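You operate a simulated robot arm through the tools that you are given. There is no shell and no other tool. Be economical: measure what you need, move in short steps, check, and stop when the job is done.

You run a simulated two-armed robot. Do the job below in one go: nothing can be reset, and whatever is moved stays where it is left.

TASK
Lift the case card's disc into the green case with the vacuum lifter.
Fine: disc on the ring in the case; lifter back on its rest, valve at free, pump off. Set down upright: vacuum lifter.

It is judged by the outcome, as a careful person would: the job done as asked, and still so three seconds after it is handed in. It fails if anything else is knocked over, pushed out of place, dropped, spilled or broken.

THE ROBOT
Two 7-joint arms with two-finger parallel grippers on one trunk, hanging from a carriage that runs on a rail from [6, -1143] to [-6, 1037] (x, y) and turns from -6.336 to 5.655 rad about z. Base frame: it is fixed where the carriage stands at the start and does not move with it; the origin is on the floor, on the carriage's upright axis, x ahead of it, y to its left, z up. Units: mm, rad, N and s.
The left shoulder is at the start at [40, 161, 1163], the right one opposite. With the tool pointing down near the work surface each hand reaches from about 300 to 780 mm from the robot's upright axis, wherever it stands, measured 20 degrees to its own side. Places, roughly: case green [800, -100, 900]; lid of the orange case (21x16x5 cm) [800, -400, 900]; lid of the teal case (21x16x5 cm) [800, -700, 900]; lifter rest [600, -500, 900]; lifter valve [400, -400, 800]; vacuum gauge [500, -300, 800]; vacuum pump switch [400, -100, 800]. Payload 4.4 kg a hand.
The TCP of each hand is the grasp point between the finger pads, 23 mm short of the fingertips. In the tool frame z runs along the fingers and y along their closing line. The gripper opens to 94 mm. The fingers are 38 mm wide and 10 mm thick; the gripper's body (54 by 96 mm) begins 39 mm behind the TCP.
Orientation is told as [roll, pitch, yaw] about the base's x, y, z axes, in that order, counted from this pose: with the fingers straight down and closing along the base's y, the tool's x points along the base's -x, its y along +y and its z along -z.

THE INTERFACE
- The arms move only by the tool send_rows. It takes "left_targets", "right_targets" or both (then of equal length, played together; a hand with none holds still); each is a list of rows, each a list of 7 numbers: the turn, a rotation vector about the base's x, y, z in units of 45 degrees (1.0 is 45 degrees), then the shift along the base's x, y, z in units of 300 mm (1.0 is 300 mm), then the closure in counts, from 0 (fully open) to 255 (shut). In form: [[rx, ry, rz, tx, ty, tz, gripper], ...]. A call has 1 to 12 rows; each row is the pose to reach, as a shift and turn from the pose commanded when the call began. A call with a number of a shift or a turn outside -1 to 1 is refused whole. Each row takes 0.2 s and may step no farther than 50 mm and 0.15 rad from the row before; otherwise, or with a gripper value out of range, the whole call is refused. A pose out of reach is approached as far as the arm can. The call stops where the force on the tool passes 40 N (or 10 N more than at its start, if that is more) or the arm is blocked; 0.2 s more then pass. Each finger travels about 45 mm/s and halts on what it meets, pressing with about 29 N; the grip force reading is that of the motor and also rises with nothing between the fingers. The clock runs only during rows and for 0.2 s after the last one: add rows that repeat a pose to give the fingers time. It gives the time, the measured TCP pose, the force on the tool (base axes), the opening and the grip force at its end, in the units of the frame above (readings bear some noise), with the torque about the TCP (base axes, N m) and any sound that the robot's microphone picked up.
- Cameras (640 x 400 px; columns grow to the right, rows downward): "scene" is now at [219.9, -44.1, 1444.8]; the picture's right is [-0.59, -0.81, 0.00], its down [-0.66, 0.48, -0.58] and it looks along [0.47, -0.34, -0.82] (base axes); focal length 230 px, centre (320, 200). "left" rides on the left gripper at [86, -16, -75] in its tool frame; the picture's right is [0.18, 0.98, 0.00], its down [-0.58, 0.11, -0.81] and it looks along [-0.79, 0.15, 0.59] (tool axes); focal length 243 px, centre (320, 200). "right" rides on the right gripper at [86, 16, -74] in its tool frame; the picture's right is [-0.18, 0.98, 0.00], its down [-0.58, -0.11, -0.81] and it looks along [-0.79, -0.15, 0.59] (tool axes); focal length 243 px, centre (320, 200). There is no depth. A picture from a camera that has moved, and an enlarged one, comes with that camera's place and axes in the base frame and with its lens.
- snapshot(camera): a new picture of that camera. The clock stands still meanwhile.
- slide_trunk(by): slides the trunk up (or, below 0, down) by that many mm; the arms and the scene camera ride with it, the base frame stays. It gives what a move gives, with no picture.
- drive_base(legs): drives the robot by 1 to 6 legs, each [ahead, left, turn to the left] in mm, mm and rad, along the robot's own axes; the way and the turn of a leg run together, so that a leg with both is an arc; at most 1500 mm and 3.142 rad a leg. The arms and the cameras ride along, it lands a little off, and it stops where it bumps. It keeps to its track: a leg is cut to what the track allows. It gives what a move gives.
- turn_head(pan, tilt): turns the head with the scene camera to pan (to the left, within 1.501 rad either way) and tilt (down, from -0.506 to 1.204), counted from straight ahead of the robot. It gives what a move gives.
- close_up(camera, box): a new picture of the part [left, top, right, bottom] of that camera's present view, enlarged. The clock stands still meanwhile.
- close_job(): hands the job in; it is judged then, once.

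Go step by step. Nothing tells you exact positions but the pictures and the camera data: compare them with the known pose of the tool, close in by small moves and look again before you grip or let go. The budget is 120 turns and 100 pictures, counting those below and the enlarged ones. Unless the task says otherwise, let go and move clear before handing in, and close with one line.

The tools are called after "Call:" by a JSON object that holds its "op" and its "data". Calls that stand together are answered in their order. send_rows: Moves the arms, as the interface text tells. Its arguments: {"type":"object","properties":{"left_targets":{"type":"array","items":{"type":"array","items":{"type":"number"}}},"right_targets":{"type":"array","items":{"type":"array","items":{"type":"number"}}}},"required":[]} The other tools are called the same way: slide_trunk (by) slides the trunk up or down; drive_base (legs) drives the base; turn_head (pan, tilt) turns the head that bears the scene camera; snapshot (camera) takes a picture; close_up (camera, box) takes an enlarged picture of a part of a camera's view; close_job () hands the job in.

At the start:

```text
t: 0.0
left_eef_pos: [448.9, -8.5, 1203.7]
left_tool_rot: [0.0, -0.001, 0.0]
left_ft_force: [0.6, -0.1, -0.7]
left_moment: [-0.01, 0.01, -0.03]
left_finger_gap: 94.1
left_finger_force: 0.1
right_eef_pos: [314.9, -319.9, 1233.6]
right_tool_rot: [0.0, 0.002, 0.002]
right_ft_force: [-1.5, -0.2, -0.7]
right_moment: [-0.01, 0.0, -0.02]
right_finger_gap: 94.1
right_finger_force: 0.0
trunk travel left (down, up): [-300.0, 470.0]
robot x, y, heading: [-4.3, 2.1, -0.0]
head pan, tilt: [-0.632, 0.955]
```

scene: 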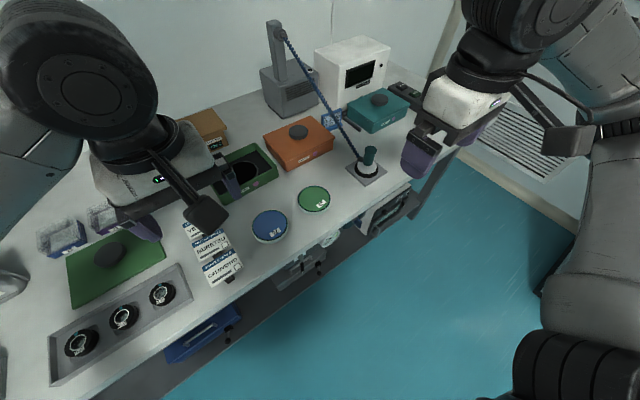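
right: 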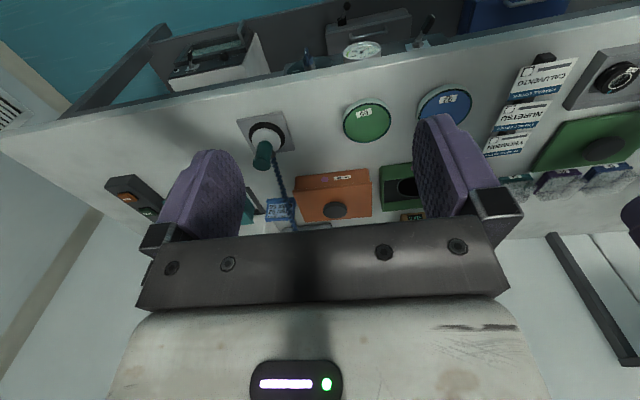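
left: 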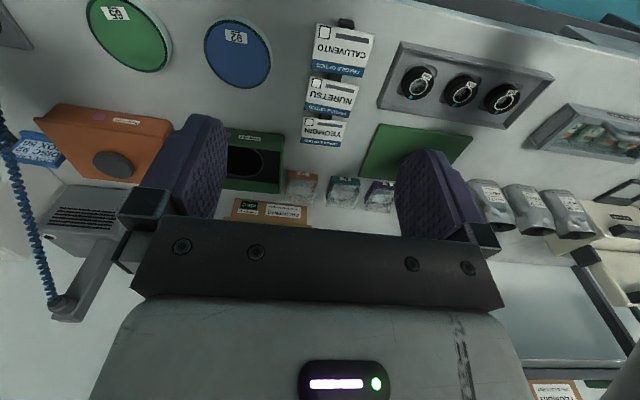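

I see a bench with the green case (open), orange and teal cases, two discs (blue, green), cards, a lifter on its rest with a coiled hose, and things under the bench front. I look closer at the cards and labels.

Call:
{"op": "close_up", "data": {"camera": "scene", "box": [160, 120, 400, 270]}}

Call:
{"op": "close_up", "data": {"camera": "left", "box": [200, 100, 340, 230]}}

Call:
{"op": "close_up", "data": {"camera": "right", "box": [130, 0, 480, 220]}}

```text
2.67 times, centred on (280, 195) of scene
camera zoom: at [219.9, -44.1, 1444.8], right [-0.59, -0.81, 0.0], down [-0.66, 0.48, -0.58], along [0.47, -0.34, -0.82], focal length 613 px, centre (427, 213)
```

zoom: 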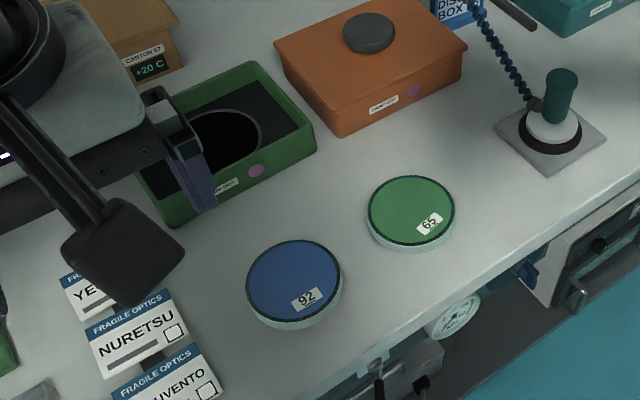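

```text
3.08 times, centred on (270, 165) of left
camera zoom: at [362.1, -23.9, 1280.1], right [-0.18, 0.98, 0.0], down [0.58, 0.11, 0.81], along [0.79, 0.15, -0.59], focal length 746 px, centre (474, 308)
```

zoom: 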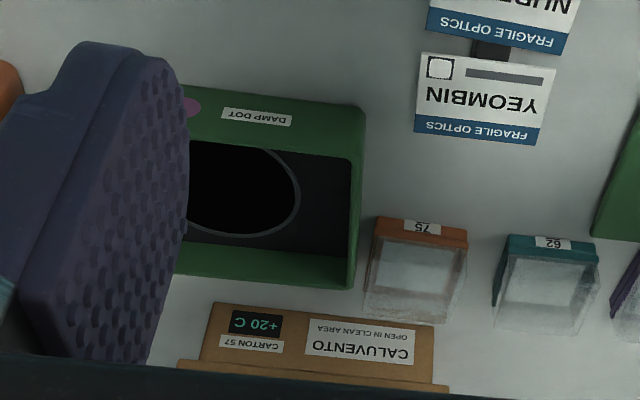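

```text
1.82 times, centred on (305, 110) of right
camera zoom: at [229.0, -302.1, 1305.9], right [0.18, 0.98, 0.0], down [0.58, -0.11, 0.81], along [0.79, -0.15, -0.59], focal length 441 px, centre (347, 364)
```

zoom: 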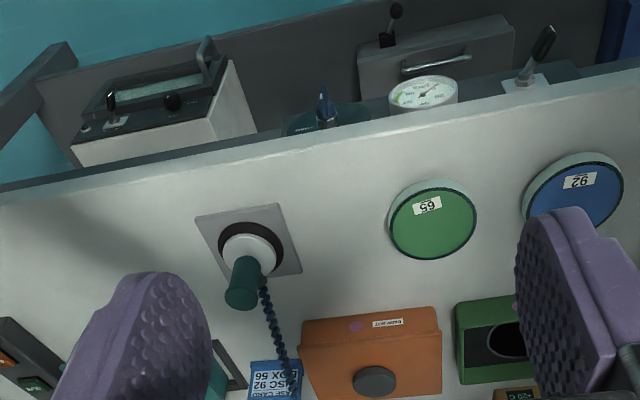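

The blue card by the orange case seems to say "DISC 92". I check it, and look at the valve, gauge and pump at the bench front.

Call:
{"op": "close_up", "data": {"camera": "right", "box": [240, 180, 320, 230]}}

Call:
{"op": "close_up", "data": {"camera": "right", "box": [280, 0, 480, 125]}}

Call:
{"op": "close_up", "data": {"camera": "scene", "box": [300, 90, 380, 140]}}

Call:
{"op": "close_up", "data": {"camera": "scene", "box": [220, 170, 460, 320]}}

```text
8.00 times, centred on (280, 205) of right
camera zoom: at [229.0, -302.1, 1305.9], right [0.18, 0.98, 0.0], down [0.58, -0.11, 0.81], along [0.79, -0.15, -0.59], focal length 1941 px, centre (640, 160)
```

zoom: 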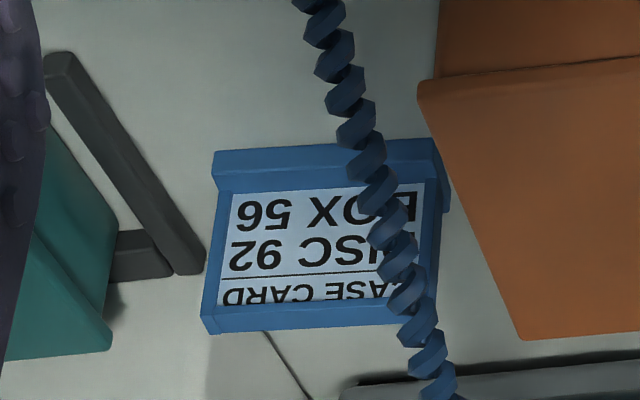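

```text
3.20 times, centred on (380, 62) of right
camera zoom: at [229.0, -302.1, 1305.9], right [0.18, 0.98, 0.0], down [0.58, -0.11, 0.81], along [0.79, -0.15, -0.59], focal length 776 px, centre (128, 640)
```

zoom: 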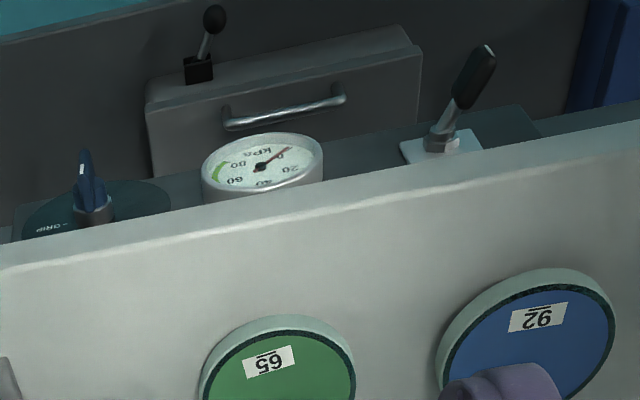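

```text
8.00 times, centred on (340, 115) of scene
camera zoom: at [219.9, -44.1, 1444.8], right [-0.59, -0.81, 0.0], down [-0.66, 0.48, -0.58], along [0.47, -0.34, -0.82], focal length 1839 px, centre (160, 880)
```

zoom: 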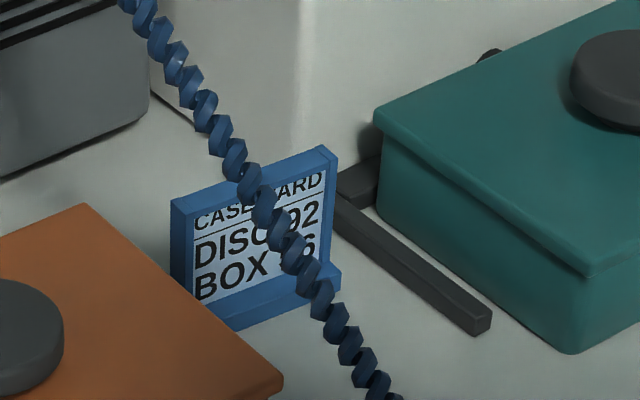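

```text
2.67 times, centred on (340, 245) of scene
camera zoom: at [219.9, -44.1, 1444.8], right [-0.59, -0.81, 0.0], down [-0.66, 0.48, -0.58], along [0.47, -0.34, -0.82], focal length 613 px, centre (267, 80)
```

zoom: 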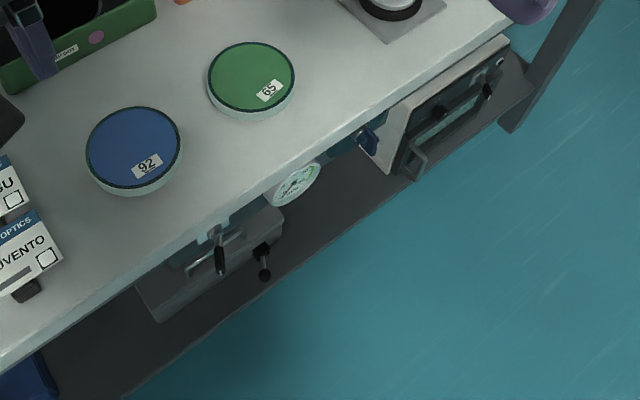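

The card says disc 92 – the blue disc. I drive a bit to the right so everything is within reach, and look at the control panel.

Call:
{"op": "drive_base", "data": {"legs": [[0, -230, 0]]}}

Call:
{"op": "turn_head", "data": {"pan": 0.0, "tilt": 1.1}}

Call:
{"op": "snapshot", "data": {"camera": "scene"}}

Call:
{"op": "snapshot", "data": {"camera": "right"}}

```text
t: 1.7
left_eef_pos: [449.5, -240.7, 1203.7]
left_tool_rot: [-0.001, -0.001, -0.002]
left_ft_force: [0.1, -0.2, 0.9]
left_moment: [0.01, -0.01, -0.03]
left_finger_gap: 93.9
left_finger_force: 0.1
right_eef_pos: [316.3, -552.1, 1232.3]
right_tool_rot: [-0.002, 0.0, -0.003]
right_ft_force: [-0.4, -1.1, -0.4]
right_moment: [0.03, 0.02, 0.03]
right_finger_gap: 93.8
right_finger_force: 0.0
trunk travel left (down, up): [-300.0, 470.0]
robot x, y, heading: [-2.1, -232.1, -0.003]
head pan, tilt: [-0.632, 0.955]
```

```text
t: 2.8
left_eef_pos: [449.5, -241.0, 1203.2]
left_tool_rot: [0.0, -0.001, -0.002]
left_ft_force: [1.0, -0.4, 0.3]
left_moment: [-0.01, -0.02, 0.02]
left_finger_gap: 94.1
left_finger_force: 0.0
right_eef_pos: [316.5, -550.6, 1232.2]
right_tool_rot: [-0.003, 0.0, -0.002]
right_ft_force: [0.2, 0.6, -0.6]
right_moment: [0.01, 0.01, 0.03]
right_finger_gap: 94.0
right_finger_force: 0.0
trunk travel left (down, up): [-300.0, 470.0]
robot x, y, heading: [0.2, -230.3, -0.002]
head pan, tilt: [0.0, 1.1]
```

```text
89 pictures are left
camera scene: at [225.8, -233.2, 1435.0], right [0.0, -1.0, 0.0], down [-0.89, 0.0, -0.45], along [0.45, 0.0, -0.89], focal length 230 px, centre (320, 200)
```

scene: 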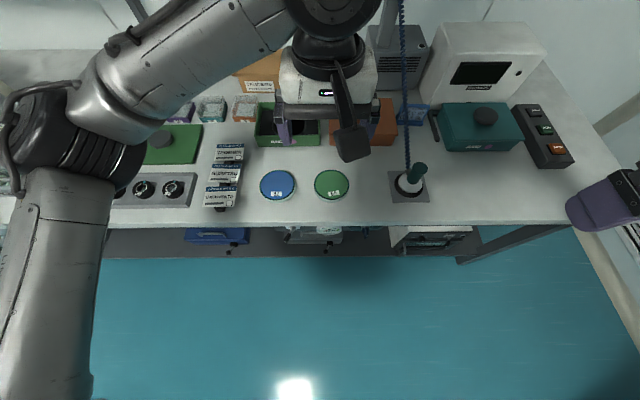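

```text
88 pictures are left
camera right: at [229.5, -533.9, 1305.9], right [0.19, 0.98, 0.0], down [0.58, -0.11, 0.81], along [0.79, -0.15, -0.59], focal length 243 px, centre (320, 200)
```

right: 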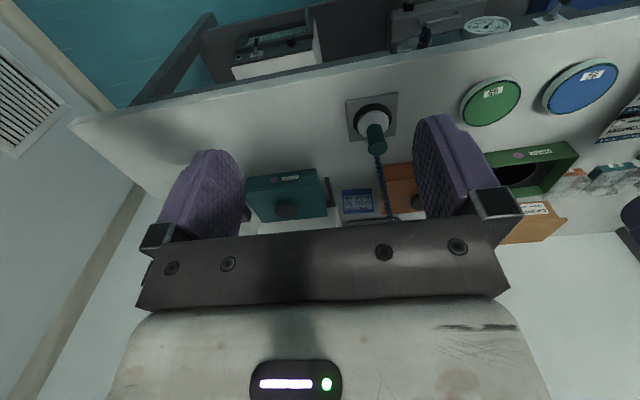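

The controls sit just under the bench's front edge. I lower the left hand in front of the bench to look at them with its camera.

Call:
{"op": "send_rows", "data": {"left_targets": [[0, 0, 0, -0.077, -0.028, -0.135, 0], [0, 0, 0, -0.154, -0.056, -0.27, 0], [0, 0, 0, -0.231, -0.083, -0.405, 0], [0, 0, 0, -0.308, -0.111, -0.54, 0], [0, 0, 0, -0.385, -0.139, -0.675, 0], [0, 0, 0, -0.463, -0.167, -0.81, 0]]}}

Call:
{"op": "snapshot", "data": {"camera": "left"}}

Call:
{"op": "snapshot", "data": {"camera": "scene"}}

```text
t: 4.2
left_eef_pos: [307.6, -288.9, 959.0]
left_tool_rot: [-0.002, 0.003, -0.003]
left_ft_force: [0.0, -0.6, -0.7]
left_moment: [-0.01, 0.01, 0.0]
left_finger_gap: 93.9
left_finger_force: 0.0
right_eef_pos: [314.6, -551.7, 1232.1]
right_tool_rot: [-0.002, 0.001, -0.001]
right_ft_force: [-0.5, -0.3, -0.9]
right_moment: [0.01, 0.0, -0.02]
right_finger_gap: 94.0
right_finger_force: 0.0
trunk travel left (down, up): [-300.0, 470.0]
robot x, y, heading: [0.5, -229.1, -0.004]
head pan, tilt: [0.0, 1.1]
```

```text
87 pictures are left
camera left: at [221.3, -303.9, 1035.9], right [-0.18, 0.98, 0.0], down [0.58, 0.11, 0.81], along [0.79, 0.15, -0.59], focal length 243 px, centre (320, 200)
```

left: 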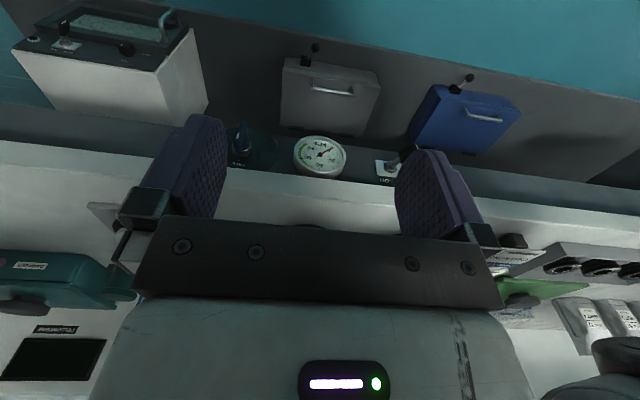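

```text
86 pictures are left
camera scene: at [225.3, -233.4, 1434.9], right [0.0, -1.0, 0.0], down [-0.89, 0.0, -0.45], along [0.45, 0.0, -0.89], focal length 230 px, centre (320, 200)
```

scene: 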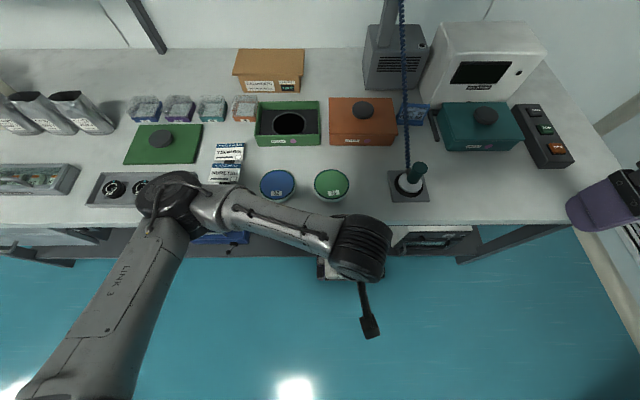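

Call:
{"op": "close_up", "data": {"camera": "left", "box": [215, 100, 415, 190]}}

Call:
{"op": "send_rows", "data": {"left_targets": [[0, 0, 0, -0.02, 0, -0.15, 0], [0, 0, 0, -0.03, 0.0, -0.3, 0], [0, 0, 0, -0.03, 0.0, -0.45, 0]]}}

Call:
{"op": "snapshot", "data": {"camera": "left"}}

```text
3.20 times, centred on (315, 145) of left
camera zoom: at [221.3, -303.9, 1035.9], right [-0.18, 0.98, 0.0], down [0.58, 0.11, 0.81], along [0.79, 0.15, -0.59], focal length 776 px, centre (336, 376)
```

zoom: 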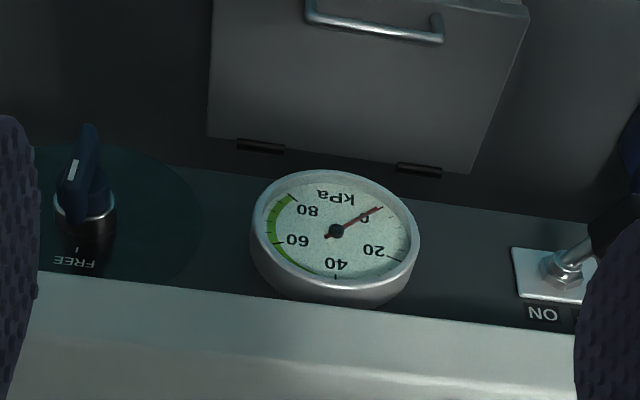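

```text
t: 5.0
left_eef_pos: [301.8, -289.9, 823.2]
left_tool_rot: [0.001, 0.0, -0.001]
left_ft_force: [-0.6, 0.9, 0.4]
left_moment: [0.02, 0.0, -0.01]
left_finger_gap: 94.0
left_finger_force: 0.1
right_eef_pos: [315.5, -550.6, 1232.2]
right_tool_rot: [0.001, 0.0, 0.0]
right_ft_force: [0.2, 0.2, -0.6]
right_moment: [0.01, 0.0, 0.0]
right_finger_gap: 94.0
right_finger_force: 0.1
trunk travel left (down, up): [-300.0, 470.0]
robot x, y, heading: [1.7, -230.9, 0.001]
head pan, tilt: [0.0, 1.1]
```

```text
84 pictures are left
camera left: at [214.1, -305.5, 900.1], right [-0.18, 0.98, 0.0], down [0.58, 0.11, 0.81], along [0.79, 0.15, -0.59], focal length 243 px, centre (320, 200)
```

left: 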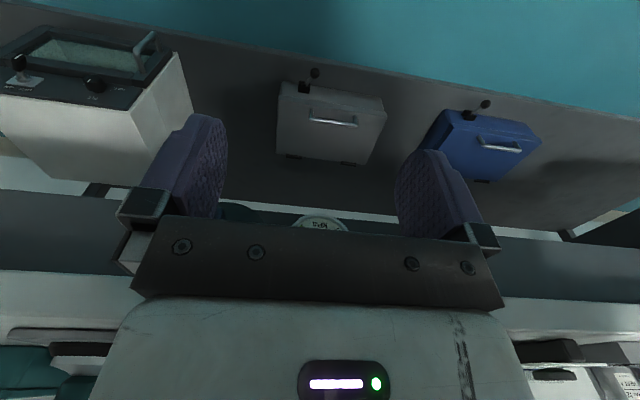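

The apron faces me and carries valve, gauge and switch. I raise the hand again and shift it sideways to see switch and valve unobstructed.

Call:
{"op": "send_rows", "data": {"left_targets": [[0, 0, 0, 0, 0.1, 0.13, 0], [0, 0, 0, 0, 0.2, 0.26, 0], [0, 0, 0, 0, 0.3, 0.35, 0]]}}

Call:
{"op": "close_up", "data": {"camera": "left", "box": [220, 60, 420, 190]}}

Call:
{"op": "send_rows", "data": {"left_targets": [[0, 0, 0, 0, -0.15, 0, 0], [0, 0, 0, 0, -0.3, 0, 0], [0, 0, 0, 0, -0.45, 0, 0], [0, 0, 0, 0, -0.6, 0, 0]]}}

Call:
{"op": "close_up", "data": {"camera": "left", "box": [220, 60, 420, 190]}}

```text
t: 5.8
left_eef_pos: [301.7, -198.8, 930.7]
left_tool_rot: [0.003, 0.001, -0.001]
left_ft_force: [0.3, 0.2, -0.5]
left_moment: [-0.01, 0.01, -0.03]
left_finger_gap: 94.0
left_finger_force: 0.1
right_eef_pos: [315.5, -549.2, 1232.1]
right_tool_rot: [0.001, 0.001, -0.003]
right_ft_force: [0.8, -0.2, -0.6]
right_moment: [0.0, 0.03, -0.01]
right_finger_gap: 94.1
right_finger_force: 0.1
trunk travel left (down, up): [-300.0, 470.0]
robot x, y, heading: [-3.0, -230.5, 0.002]
head pan, tilt: [0.0, 1.1]
```

```text
3.08 times, centred on (320, 125) of left
camera zoom: at [215.4, -213.7, 1007.3], right [-0.18, 0.98, 0.0], down [0.58, 0.11, 0.81], along [0.79, 0.15, -0.59], focal length 746 px, centre (320, 431)
```

zoom: 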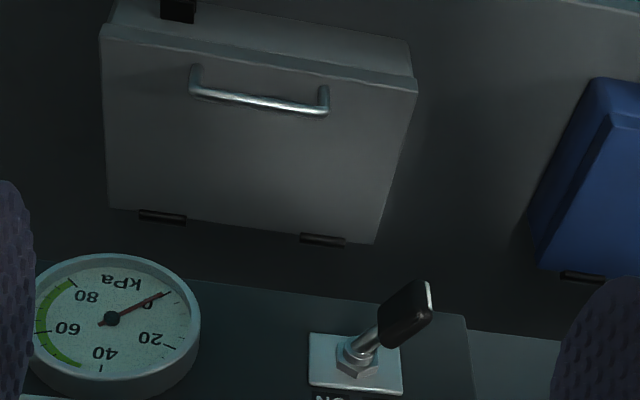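

```text
t: 6.8
left_eef_pos: [301.1, -381.1, 931.5]
left_tool_rot: [0.0, 0.001, -0.002]
left_ft_force: [0.0, -0.2, 1.1]
left_moment: [0.01, -0.01, -0.01]
left_finger_gap: 94.2
left_finger_force: 0.1
right_eef_pos: [315.6, -552.7, 1232.1]
right_tool_rot: [-0.001, 0.001, -0.002]
right_ft_force: [-0.4, -0.1, -0.4]
right_moment: [0.02, -0.01, 0.05]
right_finger_gap: 93.9
right_finger_force: 0.0
trunk travel left (down, up): [-300.0, 470.0]
robot x, y, heading: [1.8, -232.2, 0.001]
head pan, tilt: [0.0, 1.1]
```

```text
3.08 times, centred on (320, 125) of left
camera zoom: at [214.2, -397.3, 1007.9], right [-0.18, 0.98, 0.0], down [0.58, 0.11, 0.81], along [0.79, 0.15, -0.59], focal length 746 px, centre (320, 431)
```

zoom: 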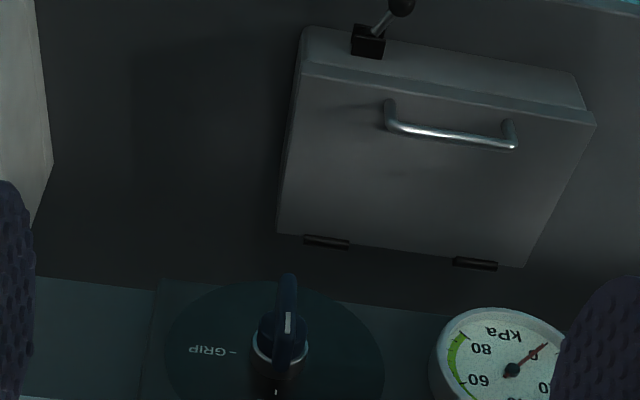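

Valve: blade knob now at FREE (up), GRIP is 90° clockwise (towards −y). Switch lever leans to +y (off). I'll tilt the left hand to point forward for working these.

Call:
{"op": "send_rows", "data": {"left_targets": [[0, -0.167, 0, 0.04, 0.1, 0, 128], [0, -0.333, 0, 0.08, 0.2, 0, 128], [0, -0.5, 0, 0.12, 0.3, 0, 128], [0, -0.667, 0, 0.16, 0.4, 0, 128], [0, -0.833, 0, 0.2, 0.5, 0, 128], [0, -1, 0, 0.24, 0.6, 0, 128]]}}

Call:
{"op": "send_rows", "data": {"left_targets": [[0, -0.167, 0, 0, 0, 0, 255], [0, -0.333, 0, 0, 0, 0, 255], [0, -0.5, 0, 0, 0, 0, 255], [0, -0.667, 0, 0, 0, 0, 255], [0, -0.833, 0, 0, 0, 0, 255], [0, -1, 0, 0, 0, 0, 255], [0, -1, 0, 0, 0, 0, 255]]}}

Call:
{"op": "snapshot", "data": {"camera": "left"}}

Call:
{"op": "snapshot", "data": {"camera": "scene"}}

```text
t: 8.2
left_eef_pos: [372.6, -198.3, 930.4]
left_tool_rot: [0.005, -0.786, -0.007]
left_ft_force: [0.0, -0.3, 0.7]
left_moment: [-0.02, 0.05, -0.04]
left_finger_gap: 46.9
left_finger_force: 0.0
right_eef_pos: [316.1, -549.4, 1233.1]
right_tool_rot: [0.001, -0.001, -0.003]
right_ft_force: [-0.2, 0.9, 0.4]
right_moment: [0.01, -0.03, -0.03]
right_finger_gap: 94.2
right_finger_force: 0.0
trunk travel left (down, up): [-300.0, 470.0]
robot x, y, heading: [0.6, -230.9, 0.001]
head pan, tilt: [0.0, 1.1]
```

```text
t: 9.8
left_eef_pos: [405.5, -226.2, 974.3]
left_tool_rot: [0.417, -1.566, -0.416]
left_ft_force: [0.1, 0.4, -0.2]
left_moment: [0.0, 0.03, 0.0]
left_finger_gap: 0.0
left_finger_force: 29.1
left hand out of reach, approached as far as the arm can: row 5, 6, 7
right_eef_pos: [316.1, -550.0, 1233.0]
right_tool_rot: [-0.004, 0.0, -0.001]
right_ft_force: [-0.4, 0.2, 0.4]
right_moment: [0.0, 0.0, 0.03]
right_finger_gap: 93.8
right_finger_force: 0.2
trunk travel left (down, up): [-300.0, 470.0]
robot x, y, heading: [0.5, -229.6, -0.004]
head pan, tilt: [0.0, 1.1]
```

```text
81 pictures are left
camera left: at [329.7, -242.0, 890.3], right [0.0, 0.98, -0.18], down [-0.8, 0.11, 0.59], along [0.6, 0.15, 0.79], focal length 243 px, centre (320, 200)
```

left: 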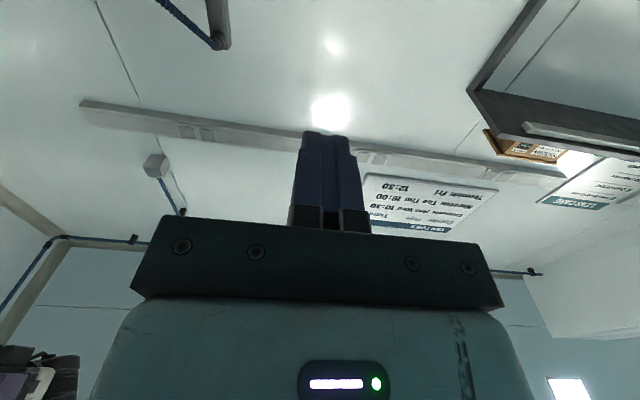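

```text
80 pictures are left
camera scene: at [225.4, -233.3, 1434.8], right [0.0, -1.0, 0.0], down [-0.89, 0.0, -0.45], along [0.45, 0.0, -0.89], focal length 230 px, centre (320, 200)
```

scene: 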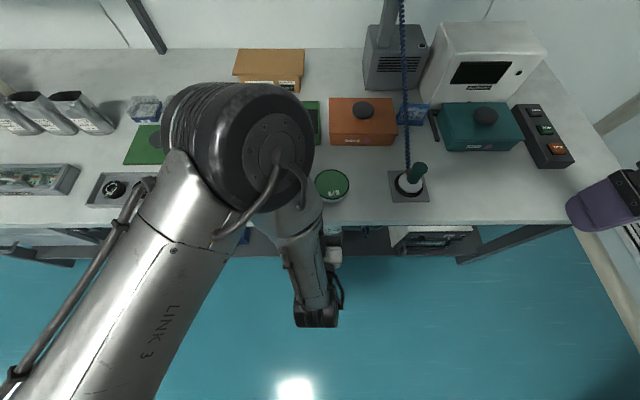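

Full horizontal is out of reach here; about −60° pitch suffices. I tilt back to −60° and check the pose.

Call:
{"op": "send_rows", "data": {"left_targets": [[0, 0.167, 0, 0, 0, 0, 255], [0, 0.333, 0, 0, 0, 0, 255], [0, 0.5, 0, 0, 0, 0, 255], [0, 0.667, 0, 0, 0, 0, 255], [0, 0.667, 0, 0, 0, 0, 255]]}}

Call:
{"op": "snapshot", "data": {"camera": "left"}}

```text
t: 11.0
left_eef_pos: [405.1, -224.5, 972.7]
left_tool_rot: [0.001, -1.045, -0.006]
left_ft_force: [-0.2, 0.2, 0.1]
left_moment: [0.01, -0.03, -0.03]
left_finger_gap: 0.2
left_finger_force: 28.8
right_eef_pos: [316.2, -550.6, 1231.4]
right_tool_rot: [-0.002, 0.0, 0.0]
right_ft_force: [-1.0, -0.3, 0.0]
right_moment: [-0.01, -0.02, 0.01]
right_finger_gap: 93.8
right_finger_force: 0.0
trunk travel left (down, up): [-300.0, 470.0]
robot x, y, heading: [-0.5, -231.0, -0.003]
head pan, tilt: [0.0, 1.1]
```

```text
79 pictures are left
camera left: at [297.2, -240.3, 938.3], right [-0.09, 0.98, -0.16], down [-0.41, 0.11, 0.91], along [0.91, 0.15, 0.39], focal length 243 px, centre (320, 200)
```

left: 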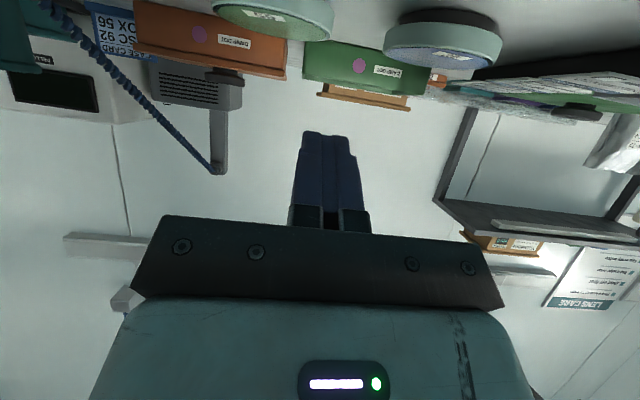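

Call:
{"op": "send_rows", "data": {"left_targets": [[0, 0, 0, -0.1, 0.08, -0.06, 255], [0, 0, 0, -0.2, 0.16, -0.12, 255], [0, 0, 0, -0.22, 0.24, -0.24, 255], [0, 0, 0, -0.22, 0.32, -0.36, 255], [0, 0, 0, -0.22, 0.38, -0.48, 255], [0, 0, 0, -0.22, 0.42, -0.58, 255]]}}

Call:
{"op": "snapshot", "data": {"camera": "left"}}

Call:
{"op": "snapshot", "data": {"camera": "scene"}}

```text
t: 12.4
left_eef_pos: [339.7, -98.1, 799.5]
left_tool_rot: [0.007, -1.046, -0.009]
left_ft_force: [0.8, 0.7, -0.4]
left_moment: [0.01, -0.02, -0.01]
left_finger_gap: 0.2
left_finger_force: 29.3
right_eef_pos: [314.4, -551.0, 1232.3]
right_tool_rot: [0.0, 0.0, -0.001]
right_ft_force: [0.0, 0.2, -0.3]
right_moment: [0.02, 0.0, 0.02]
right_finger_gap: 94.0
right_finger_force: 0.1
trunk travel left (down, up): [-300.0, 470.0]
robot x, y, heading: [1.6, -229.8, -0.003]
head pan, tilt: [0.0, 1.1]
```

```text
78 pictures are left
camera left: at [231.7, -112.8, 763.1], right [-0.09, 0.98, -0.16], down [-0.41, 0.11, 0.91], along [0.91, 0.15, 0.39], focal length 243 px, centre (320, 200)
```

left: 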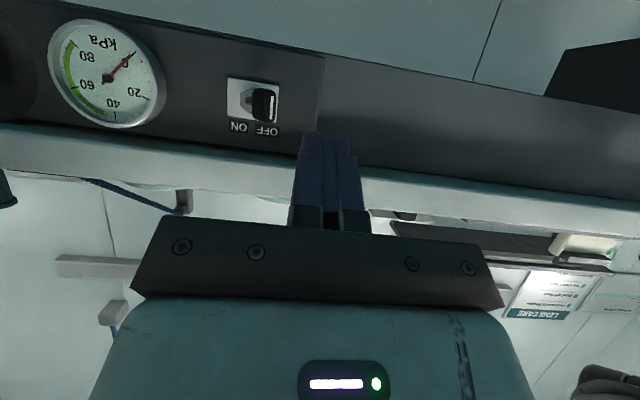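

```text
77 pictures are left
camera scene: at [225.2, -232.9, 1434.8], right [0.0, -1.0, 0.0], down [-0.89, 0.0, -0.45], along [0.45, 0.0, -0.89], focal length 230 px, centre (320, 200)
```

scene: 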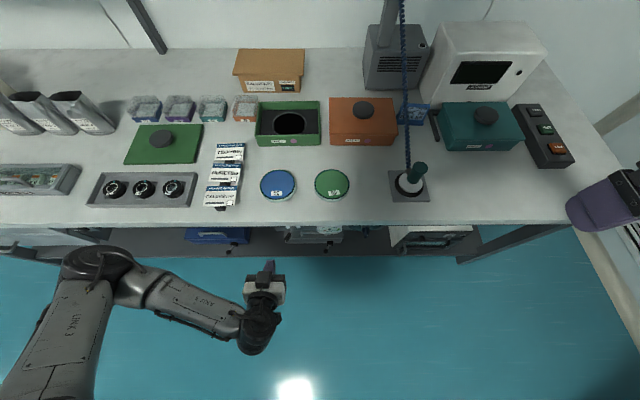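

Clear frontal view: the lever at about (420, −133, 775) points to OFF; ON is towards −y. I move in beside it and push it over.

Call:
{"op": "send_rows", "data": {"left_targets": [[0, 0, 0, 0.1, 0, -0.02, 255], [0, 0, 0, 0.22, 0, -0.043, 255], [0, 0, 0, 0.22, -0.05, -0.043, 255], [0, 0, 0, 0.22, -0.1, -0.043, 255], [0, 0, 0, 0.22, -0.14, -0.043, 255], [0, 0, 0, 0.22, -0.18, -0.043, 255], [0, 0, 0, 0.22, -0.21, -0.043, 255], [0, 0, 0, 0.22, -0.23, -0.043, 255]]}}

Call:
{"op": "snapshot", "data": {"camera": "left"}}

```text
t: 14.2
left_eef_pos: [404.8, -151.7, 785.9]
left_tool_rot: [0.034, -1.051, -0.008]
left_ft_force: [-10.0, 25.1, 13.2]
left_moment: [-0.16, -0.33, 0.59]
left_finger_gap: 0.2
left_finger_force: 29.9
right_eef_pos: [315.9, -546.3, 1230.7]
right_tool_rot: [0.001, 0.002, 0.0]
right_ft_force: [0.0, -0.3, 0.0]
right_moment: [0.05, -0.01, 0.01]
right_finger_gap: 93.9
right_finger_force: 0.0
trunk travel left (down, up): [-300.0, 470.0]
robot x, y, heading: [2.4, -228.0, 0.003]
head pan, tilt: [0.0, 1.1]
heard: click
stopped in row 8 (left hand): the force on the tool passed its limit at 43 N (the readings are from after the stop); the commanded pose is now the measured one
```

```text
76 pictures are left
camera left: at [298.2, -168.7, 749.7], right [-0.11, 0.98, -0.14], down [-0.41, 0.08, 0.91], along [0.9, 0.16, 0.4], focal length 243 px, centre (320, 200)
```

left: 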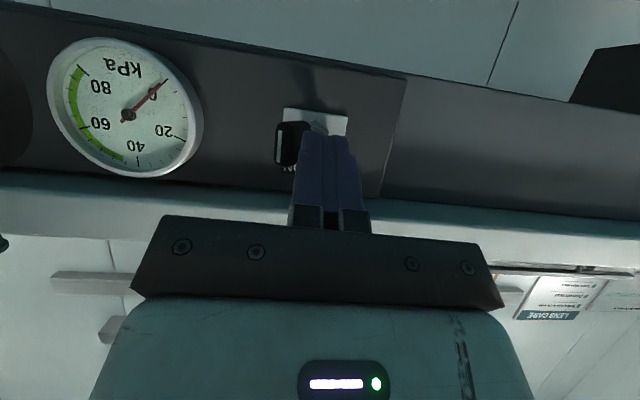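

Click: the lever is over to ON. I back off and move in front of the valve.

Call:
{"op": "send_rows", "data": {"left_targets": [[0, 0, 0, 0, 0.08, 0, 255], [0, 0, 0, -0.1, 0.08, 0, 255], [0, 0, 0, -0.25, 0.05, 0, 255], [0, 0, 0, -0.3, -0.1, 0, 255], [0, 0, 0, -0.3, -0.25, 0, 255], [0, 0, 0, -0.3, -0.4, 0, 255], [0, 0, 0, -0.3, -0.55, 0, 128], [0, 0, 0, -0.3, -0.65, 0, 0], [0, 0, 0, -0.3, -0.7, 0, 0], [0, 0, 0, -0.3, -0.7, 0, 0]]}}

Call:
{"op": "snapshot", "data": {"camera": "left"}}

```text
t: 16.2
left_eef_pos: [308.1, -320.1, 738.7]
left_tool_rot: [0.335, -1.042, -0.324]
left_ft_force: [-0.1, 0.3, 0.7]
left_moment: [-0.01, 0.0, 0.02]
left_finger_gap: 71.3
left_finger_force: 0.0
right_eef_pos: [316.8, -549.2, 1232.0]
right_tool_rot: [-0.001, 0.0, 0.0]
right_ft_force: [2.1, 0.2, 0.5]
right_moment: [-0.01, -0.01, -0.03]
right_finger_gap: 93.9
right_finger_force: 0.1
trunk travel left (down, up): [-300.0, 470.0]
robot x, y, heading: [-2.2, -232.7, 0.0]
head pan, tilt: [0.0, 1.1]
stopped in row 10 (left hand): the arm was blocked; the commanded pose is now the measured one
```

```text
75 pictures are left
camera left: at [201.4, -326.6, 698.1], right [-0.06, 1.0, 0.0], down [-0.43, -0.03, 0.9], along [0.9, 0.05, 0.43], focal length 243 px, centre (320, 200)
```

left: 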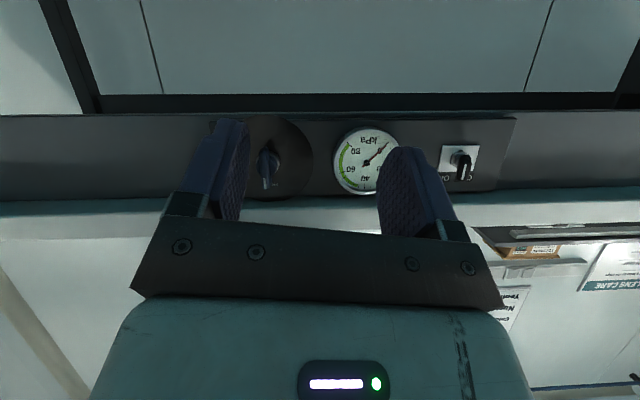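

Call:
{"op": "close_up", "data": {"camera": "left", "box": [240, 100, 500, 210]}}

```text
2.46 times, centred on (370, 155) of left
camera zoom: at [201.4, -326.6, 698.1], right [-0.06, 1.0, 0.0], down [-0.43, -0.03, 0.9], along [0.9, 0.05, 0.43], focal length 597 px, centre (197, 311)
```

zoom: 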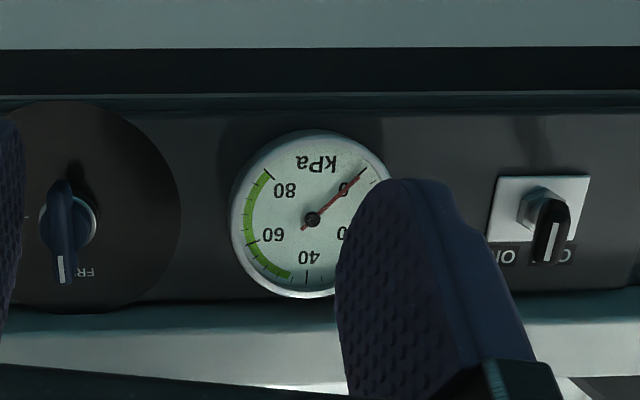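

The lever is at ON. The left hand is cramped at the valve, so I'll swap roles: right hand for the valve, left hand for the lifter, with the base about 70 mm further right. First I retract the left hand.

Call:
{"op": "send_rows", "data": {"left_targets": [[0, 0, 0, 0, 0.12, 0.05, 0], [-0.0213, 0.17, 0.0187, 0, 0.24, 0.1, 0], [-0.0426, 0.34, 0.0375, 0, 0.36, 0.2, 0], [-0.064, 0.51, 0.056, 0, 0.42, 0.32, 0], [-0.085, 0.68, 0.075, 0, 0.46, 0.45, 0]]}}

Call:
{"op": "send_rows", "data": {"left_targets": [[-0.0213, 0.17, 0.0187, 0.05, 0, 0.13, 0], [-0.0426, 0.34, 0.0375, 0.1, 0, 0.26, 0], [-0.064, 0.51, 0.056, 0.15, 0.0, 0.39, 0], [-0.085, 0.68, 0.075, 0.2, 0, 0.52, 0], [-0.085, 0.68, 0.075, 0.2, 0, 0.65, 0]]}}

Call:
{"op": "drive_base", "data": {"legs": [[0, -70, 0]]}}

Call:
{"op": "snapshot", "data": {"camera": "scene"}}

```text
t: 17.4
left_eef_pos: [288.8, -151.4, 818.7]
left_tool_rot: [0.323, -0.548, -0.305]
left_ft_force: [0.3, -0.3, 0.5]
left_moment: [0.02, 0.03, 0.02]
left_finger_gap: 94.1
left_finger_force: 0.1
right_eef_pos: [317.5, -549.3, 1232.6]
right_tool_rot: [-0.002, -0.002, 0.001]
right_ft_force: [0.2, 0.6, 0.4]
right_moment: [-0.04, 0.01, 0.01]
right_finger_gap: 94.0
right_finger_force: 0.0
trunk travel left (down, up): [-300.0, 470.0]
robot x, y, heading: [-1.7, -228.8, 0.002]
head pan, tilt: [0.0, 1.1]
stopped in row 5 (left hand): the arm was blocked; the commanded pose is now the measured one
```

```text
t: 17.9
left_eef_pos: [300.8, -105.1, 847.8]
left_tool_rot: [0.43, -0.28, -0.353]
left_ft_force: [-0.9, 0.2, 0.1]
left_moment: [-0.04, 0.0, 0.02]
left_finger_gap: 94.1
left_finger_force: 0.0
left hand out of reach, approached as far as the arm can: row 2
right_eef_pos: [316.4, -549.7, 1232.3]
right_tool_rot: [-0.002, -0.001, 0.002]
right_ft_force: [0.0, -0.4, 0.1]
right_moment: [0.03, 0.01, 0.04]
right_finger_gap: 94.2
right_finger_force: 0.1
trunk travel left (down, up): [-300.0, 470.0]
robot x, y, heading: [1.5, -229.5, -0.002]
head pan, tilt: [0.0, 1.1]
stopped in row 2 (left hand): the arm was blocked; the commanded pose is now the measured one
```

```text
t: 18.9
left_eef_pos: [300.1, -175.0, 846.7]
left_tool_rot: [0.428, -0.28, -0.351]
left_ft_force: [0.1, -1.1, 0.3]
left_moment: [0.0, -0.01, 0.0]
left_finger_gap: 94.0
left_finger_force: 0.0
right_eef_pos: [317.4, -619.7, 1231.9]
right_tool_rot: [-0.001, -0.001, 0.002]
right_ft_force: [0.7, -0.4, -0.1]
right_moment: [0.03, -0.03, -0.01]
right_finger_gap: 94.1
right_finger_force: 0.0
trunk travel left (down, up): [-300.0, 470.0]
robot x, y, heading: [0.9, -297.8, 0.001]
head pan, tilt: [0.0, 1.1]
```

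```text
73 pictures are left
camera scene: at [226.0, -302.1, 1434.9], right [0.0, -1.0, 0.0], down [-0.89, 0.0, -0.45], along [0.45, 0.0, -0.89], focal length 230 px, centre (320, 200)
```

scene: 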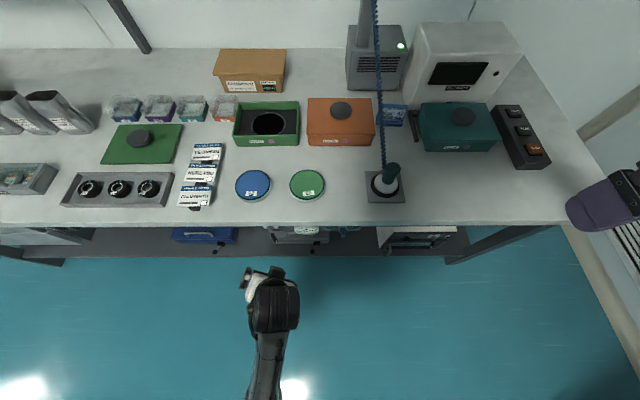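

The pump's lamp is green. The left arm is near a joint limit; I ease it away to the left and up before squaring it.

Call:
{"op": "send_rows", "data": {"left_targets": [[0, 0, 0, 0.0, 0.12, 0.1, 0], [0, 0, 0, 0.0, 0.24, 0.2, 0], [0, 0, 0, 0.1, 0.3, 0.3, 0], [0, 0, 0, 0.2, 0.36, 0.4, 0], [0, 0, 0, 0.3, 0.42, 0.5, 0], [0, 0, 0, 0.4, 0.45, 0.6, 0]]}}

```text
t: 19.8
left_eef_pos: [358.1, -37.8, 929.1]
left_tool_rot: [0.606, -0.196, -0.382]
left_ft_force: [-0.7, -0.6, -0.1]
left_moment: [-0.01, -0.02, 0.02]
left_finger_gap: 94.0
left_finger_force: 0.0
left hand out of reach, approached as far as the arm can: row 1, 2, 3, 4
right_eef_pos: [317.4, -617.8, 1233.3]
right_tool_rot: [-0.003, -0.002, 0.004]
right_ft_force: [1.0, -0.2, -0.8]
right_moment: [0.0, -0.02, -0.02]
right_finger_gap: 94.0
right_finger_force: 0.0
trunk travel left (down, up): [-300.0, 470.0]
robot x, y, heading: [-0.1, -299.8, 0.002]
head pan, tilt: [0.0, 1.1]
stopped in row 4 (left hand): the arm was blocked; the commanded pose is now the measured one
```

Call:
{"op": "send_rows", "data": {"left_targets": [[-0.119, 0.064, 0.066, 0.03, 0, 0.06, 0], [-0.237, 0.128, 0.132, 0.06, 0, 0.12, 0], [-0.356, 0.193, 0.198, 0.09, 0, 0.18, 0], [-0.475, 0.257, 0.263, 0.12, 0, 0.24, 0], [-0.593, 0.321, 0.329, 0.15, 0, 0.3, 0], [-0.712, 0.385, 0.395, 0.18, 0, 0.36, 0]]}}

```text
t: 20.4
left_eef_pos: [367.1, 20.8, 941.2]
left_tool_rot: [0.644, -0.101, -0.279]
left_ft_force: [0.4, -0.4, 0.2]
left_moment: [-0.01, 0.0, -0.02]
left_finger_gap: 93.9
left_finger_force: 0.1
left hand out of reach, approached as far as the arm can: row 2
right_eef_pos: [317.4, -618.4, 1231.9]
right_tool_rot: [0.0, -0.001, 0.004]
right_ft_force: [0.3, -0.8, 0.1]
right_moment: [-0.02, -0.01, -0.01]
right_finger_gap: 94.0
right_finger_force: 0.1
trunk travel left (down, up): [-300.0, 470.0]
robot x, y, heading: [1.0, -300.7, 0.003]
head pan, tilt: [0.0, 1.1]
stopped in row 2 (left hand): the arm was blocked; the commanded pose is now the measured one
```

Call:
{"op": "turn_head", "data": {"pan": 0.4, "tilt": 1.0}}

Call:
{"op": "snapshot", "data": {"camera": "scene"}}

Call:
{"op": "snapshot", "data": {"camera": "left"}}

```text
t: 21.2
left_eef_pos: [366.6, 20.8, 941.3]
left_tool_rot: [0.642, -0.103, -0.278]
left_ft_force: [0.1, -0.6, -0.2]
left_moment: [-0.02, 0.02, 0.01]
left_finger_gap: 93.8
left_finger_force: 0.1
right_eef_pos: [317.2, -619.1, 1232.7]
right_tool_rot: [0.0, 0.001, 0.002]
right_ft_force: [-0.4, -0.6, 0.1]
right_moment: [-0.09, 0.01, 0.02]
right_finger_gap: 94.1
right_finger_force: 0.2
trunk travel left (down, up): [-300.0, 470.0]
robot x, y, heading: [1.2, -301.5, 0.002]
head pan, tilt: [0.4, 1.0]
```

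```text
72 pictures are left
camera scene: at [227.2, -274.3, 1441.5], right [0.39, -0.92, 0.0], down [-0.78, -0.33, -0.54], along [0.5, 0.21, -0.84], focal length 230 px, centre (320, 200)
```

scene: 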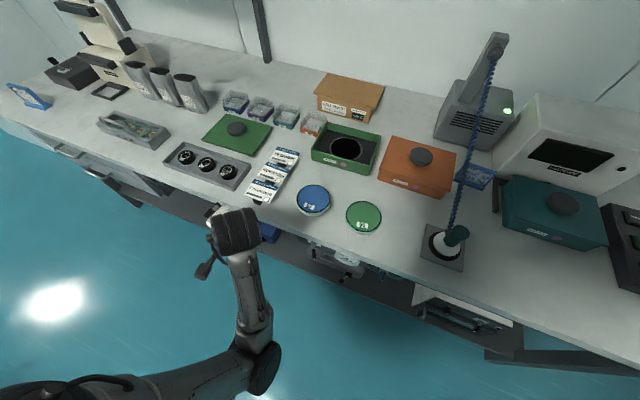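

```text
71 pictures are left
camera left: at [263.5, -9.7, 983.6], right [-0.02, 0.82, 0.57], down [0.38, -0.52, 0.77], along [0.93, 0.23, -0.3], focal length 243 px, centre (320, 200)
```

left: 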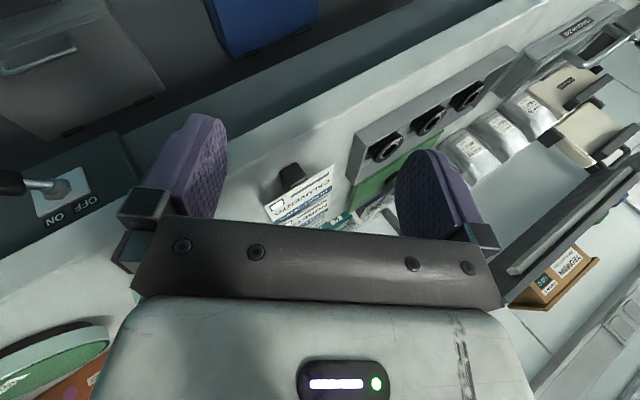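

The left elbow has swung low. I raise the trunk for room, then stretch the arm forward so it unfolds.

Call:
{"op": "slide_trunk", "data": {"by": 250}}

Call:
{"op": "send_rows", "data": {"left_targets": [[0, 0, 0, 0.12, 0, 0, 0], [0, 0, 0, 0.24, 0, 0, 0], [0, 0, 0, 0.36, 0, 0, 0], [0, 0, 0, 0.48, 0, 0, 0], [0, 0, 0, 0.6, 0, 0, 0]]}}

```text
t: 23.8
left_eef_pos: [367.1, 20.0, 1189.6]
left_tool_rot: [0.643, -0.104, -0.281]
left_ft_force: [-0.3, 0.8, -0.2]
left_moment: [-0.04, 0.0, 0.01]
left_finger_gap: 94.0
left_finger_force: 0.1
right_eef_pos: [317.1, -618.4, 1482.6]
right_tool_rot: [0.0, 0.0, 0.003]
right_ft_force: [-0.1, 0.3, 0.3]
right_moment: [0.0, 0.0, -0.03]
right_finger_gap: 94.1
right_finger_force: 0.0
trunk travel left (down, up): [-550.0, 220.0]
robot x, y, heading: [6.6, -300.2, 0.007]
head pan, tilt: [0.4, 1.0]
```

```text
t: 25.0
left_eef_pos: [547.5, 19.7, 1190.9]
left_tool_rot: [0.641, -0.103, -0.28]
left_ft_force: [-0.5, -0.3, 0.3]
left_moment: [0.01, -0.01, 0.0]
left_finger_gap: 94.0
left_finger_force: 0.2
right_eef_pos: [318.9, -618.5, 1483.0]
right_tool_rot: [-0.002, -0.003, 0.002]
right_ft_force: [-0.7, 0.3, 0.4]
right_moment: [-0.02, 0.0, -0.01]
right_finger_gap: 94.0
right_finger_force: 0.0
trunk travel left (down, up): [-550.0, 220.0]
robot x, y, heading: [2.0, -297.8, 0.007]
head pan, tilt: [0.4, 1.0]
```

Call:
{"op": "send_rows", "data": {"left_targets": [[-0.132, 0.04, 0.05, 0, 0, 0, 0], [-0.264, 0.08, 0.1, 0, 0, 0, 0], [-0.396, 0.12, 0.151, 0, 0, 0, 0], [-0.529, 0.161, 0.201, 0, 0, 0, 0], [-0.661, 0.201, 0.252, 0, 0, 0, 0], [-0.793, 0.241, 0.302, 0, 0, 0, 0]]}}

Call:
{"op": "snapshot", "data": {"camera": "scene"}}

```text
t: 26.4
left_eef_pos: [552.3, 25.2, 1187.7]
left_tool_rot: [0.0, 0.0, 0.001]
left_ft_force: [0.3, -0.1, -0.3]
left_moment: [-0.01, 0.01, 0.02]
left_finger_gap: 94.0
left_finger_force: 0.0
left hand out of reach, approached as far as the arm can: row 6
right_eef_pos: [317.1, -618.6, 1482.5]
right_tool_rot: [-0.002, -0.002, 0.001]
right_ft_force: [0.2, -0.2, 0.5]
right_moment: [0.02, -0.02, -0.02]
right_finger_gap: 94.0
right_finger_force: 0.1
trunk travel left (down, up): [-550.0, 220.0]
robot x, y, heading: [2.4, -300.2, -0.002]
head pan, tilt: [0.4, 1.0]
```

```text
70 pictures are left
camera scene: at [227.3, -274.2, 1691.6], right [0.39, -0.92, 0.0], down [-0.77, -0.33, -0.54], along [0.5, 0.21, -0.84], focal length 230 px, centre (320, 200)
```

scene: 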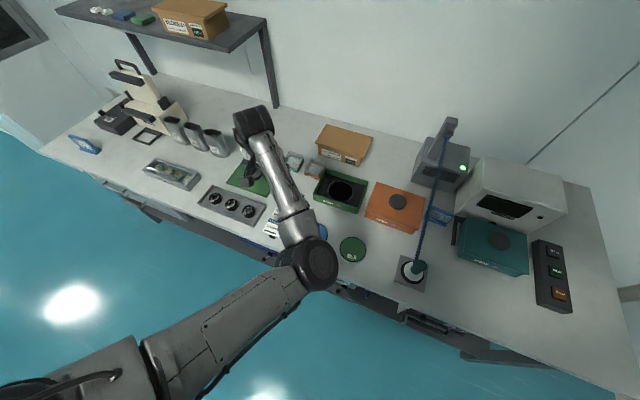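

The left elbow is folded inward. I'll stretch the arm out to the left and bring it back so that the elbow flips outward.

Call:
{"op": "send_rows", "data": {"left_targets": [[0, 0, 0, -0.06, 0.15, 0.04, 0], [0, 0, 0, -0.12, 0.3, 0.08, 0], [0, 0, 0, -0.18, 0.45, 0.12, 0], [0, 0, 0, -0.24, 0.6, 0.16, 0], [0, 0, 0, -0.3, 0.75, 0.2, 0], [0, 0, 0, -0.36, 0.9, 0.24, 0], [0, 0, 0, -0.4, 1.0, 0.28, 0]]}}

Call:
{"op": "snapshot", "data": {"camera": "scene"}}

```text
t: 28.0
left_eef_pos: [433.5, 325.6, 1271.7]
left_tool_rot: [0.0, 0.001, 0.001]
left_ft_force: [-0.3, 0.1, -1.1]
left_moment: [0.02, 0.0, 0.05]
left_finger_gap: 94.1
left_finger_force: 0.0
right_eef_pos: [318.3, -618.3, 1481.7]
right_tool_rot: [-0.002, -0.001, 0.001]
right_ft_force: [0.2, -0.3, 0.3]
right_moment: [0.03, 0.02, 0.0]
right_finger_gap: 94.1
right_finger_force: 0.1
trunk travel left (down, up): [-550.0, 220.0]
robot x, y, heading: [2.8, -303.4, 0.007]
head pan, tilt: [0.4, 1.0]
```

```text
69 pictures are left
camera scene: at [227.2, -274.1, 1691.5], right [0.39, -0.92, 0.0], down [-0.77, -0.33, -0.54], along [0.5, 0.21, -0.84], focal length 230 px, centre (320, 200)
```

scene: 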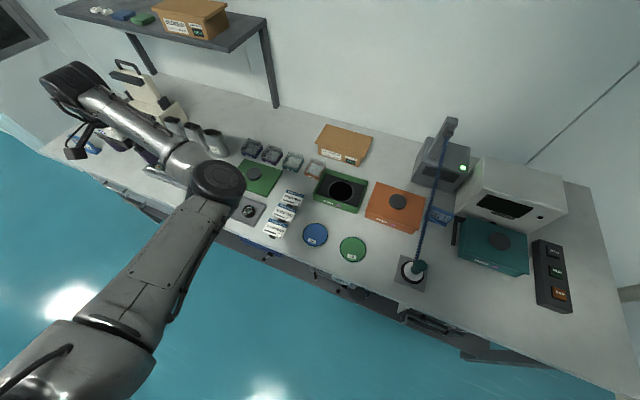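

Call:
{"op": "send_rows", "data": {"left_targets": [[-0.16, 0, 0, 0, -0.14, 0.05, 0], [-0.32, 0, 0, 0, -0.28, 0.1, 0], [-0.48, 0, 0, 0, -0.42, 0.15, 0], [-0.64, 0, 0, 0, -0.56, 0.2, 0], [-0.8, 0, 0, 0, -0.7, 0.25, 0], [-0.96, 0, 0, 0, -0.84, 0.3, 0]]}}

Call:
{"op": "send_rows", "data": {"left_targets": [[-0.16, 0, 0, 0, -0.14, 0, 0], [-0.32, 0, 0, 0, -0.28, 0, 0], [-0.48, 0, 0, 0, -0.42, 0.0, 0], [-0.64, 0, 0, 0, -0.56, 0, 0], [-0.8, 0, 0, 0, -0.7, 0, 0], [-0.8, 0, 0, 0, -0.84, 0, 0]]}}

Call:
{"op": "snapshot", "data": {"camera": "scene"}}

```text
t: 29.4
left_eef_pos: [433.1, 70.1, 1359.9]
left_tool_rot: [-0.757, 0.004, -0.003]
left_ft_force: [-0.2, 0.2, -0.1]
left_moment: [0.0, 0.03, 0.02]
left_finger_gap: 94.2
left_finger_force: 0.0
right_eef_pos: [317.4, -618.0, 1483.0]
right_tool_rot: [-0.001, 0.001, 0.003]
right_ft_force: [0.3, 0.0, 0.4]
right_moment: [-0.04, -0.01, 0.03]
right_finger_gap: 93.8
right_finger_force: 0.1
trunk travel left (down, up): [-550.0, 220.0]
robot x, y, heading: [5.1, -306.1, -0.002]
head pan, tilt: [0.4, 1.0]
```

```text
t: 30.8
left_eef_pos: [433.4, -128.3, 1361.6]
left_tool_rot: [-1.348, 0.0, -0.001]
left_ft_force: [0.4, -0.7, 0.2]
left_moment: [0.02, 0.04, -0.02]
left_finger_gap: 94.1
left_finger_force: 0.0
left hand out of reach, approached as far as the arm can: row 5, 6
right_eef_pos: [316.2, -619.2, 1482.0]
right_tool_rot: [-0.002, 0.0, 0.002]
right_ft_force: [0.1, 0.1, -0.6]
right_moment: [0.02, 0.0, -0.03]
right_finger_gap: 94.0
right_finger_force: 0.0
trunk travel left (down, up): [-550.0, 220.0]
robot x, y, heading: [3.3, -302.3, 0.002]
head pan, tilt: [0.4, 1.0]
```

```text
68 pictures are left
camera scene: at [227.2, -274.4, 1691.5], right [0.39, -0.92, 0.0], down [-0.77, -0.33, -0.54], along [0.5, 0.21, -0.84], focal length 230 px, centre (320, 200)
```

scene: 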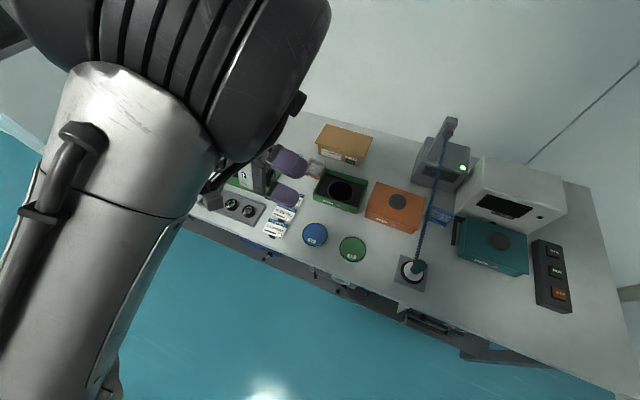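

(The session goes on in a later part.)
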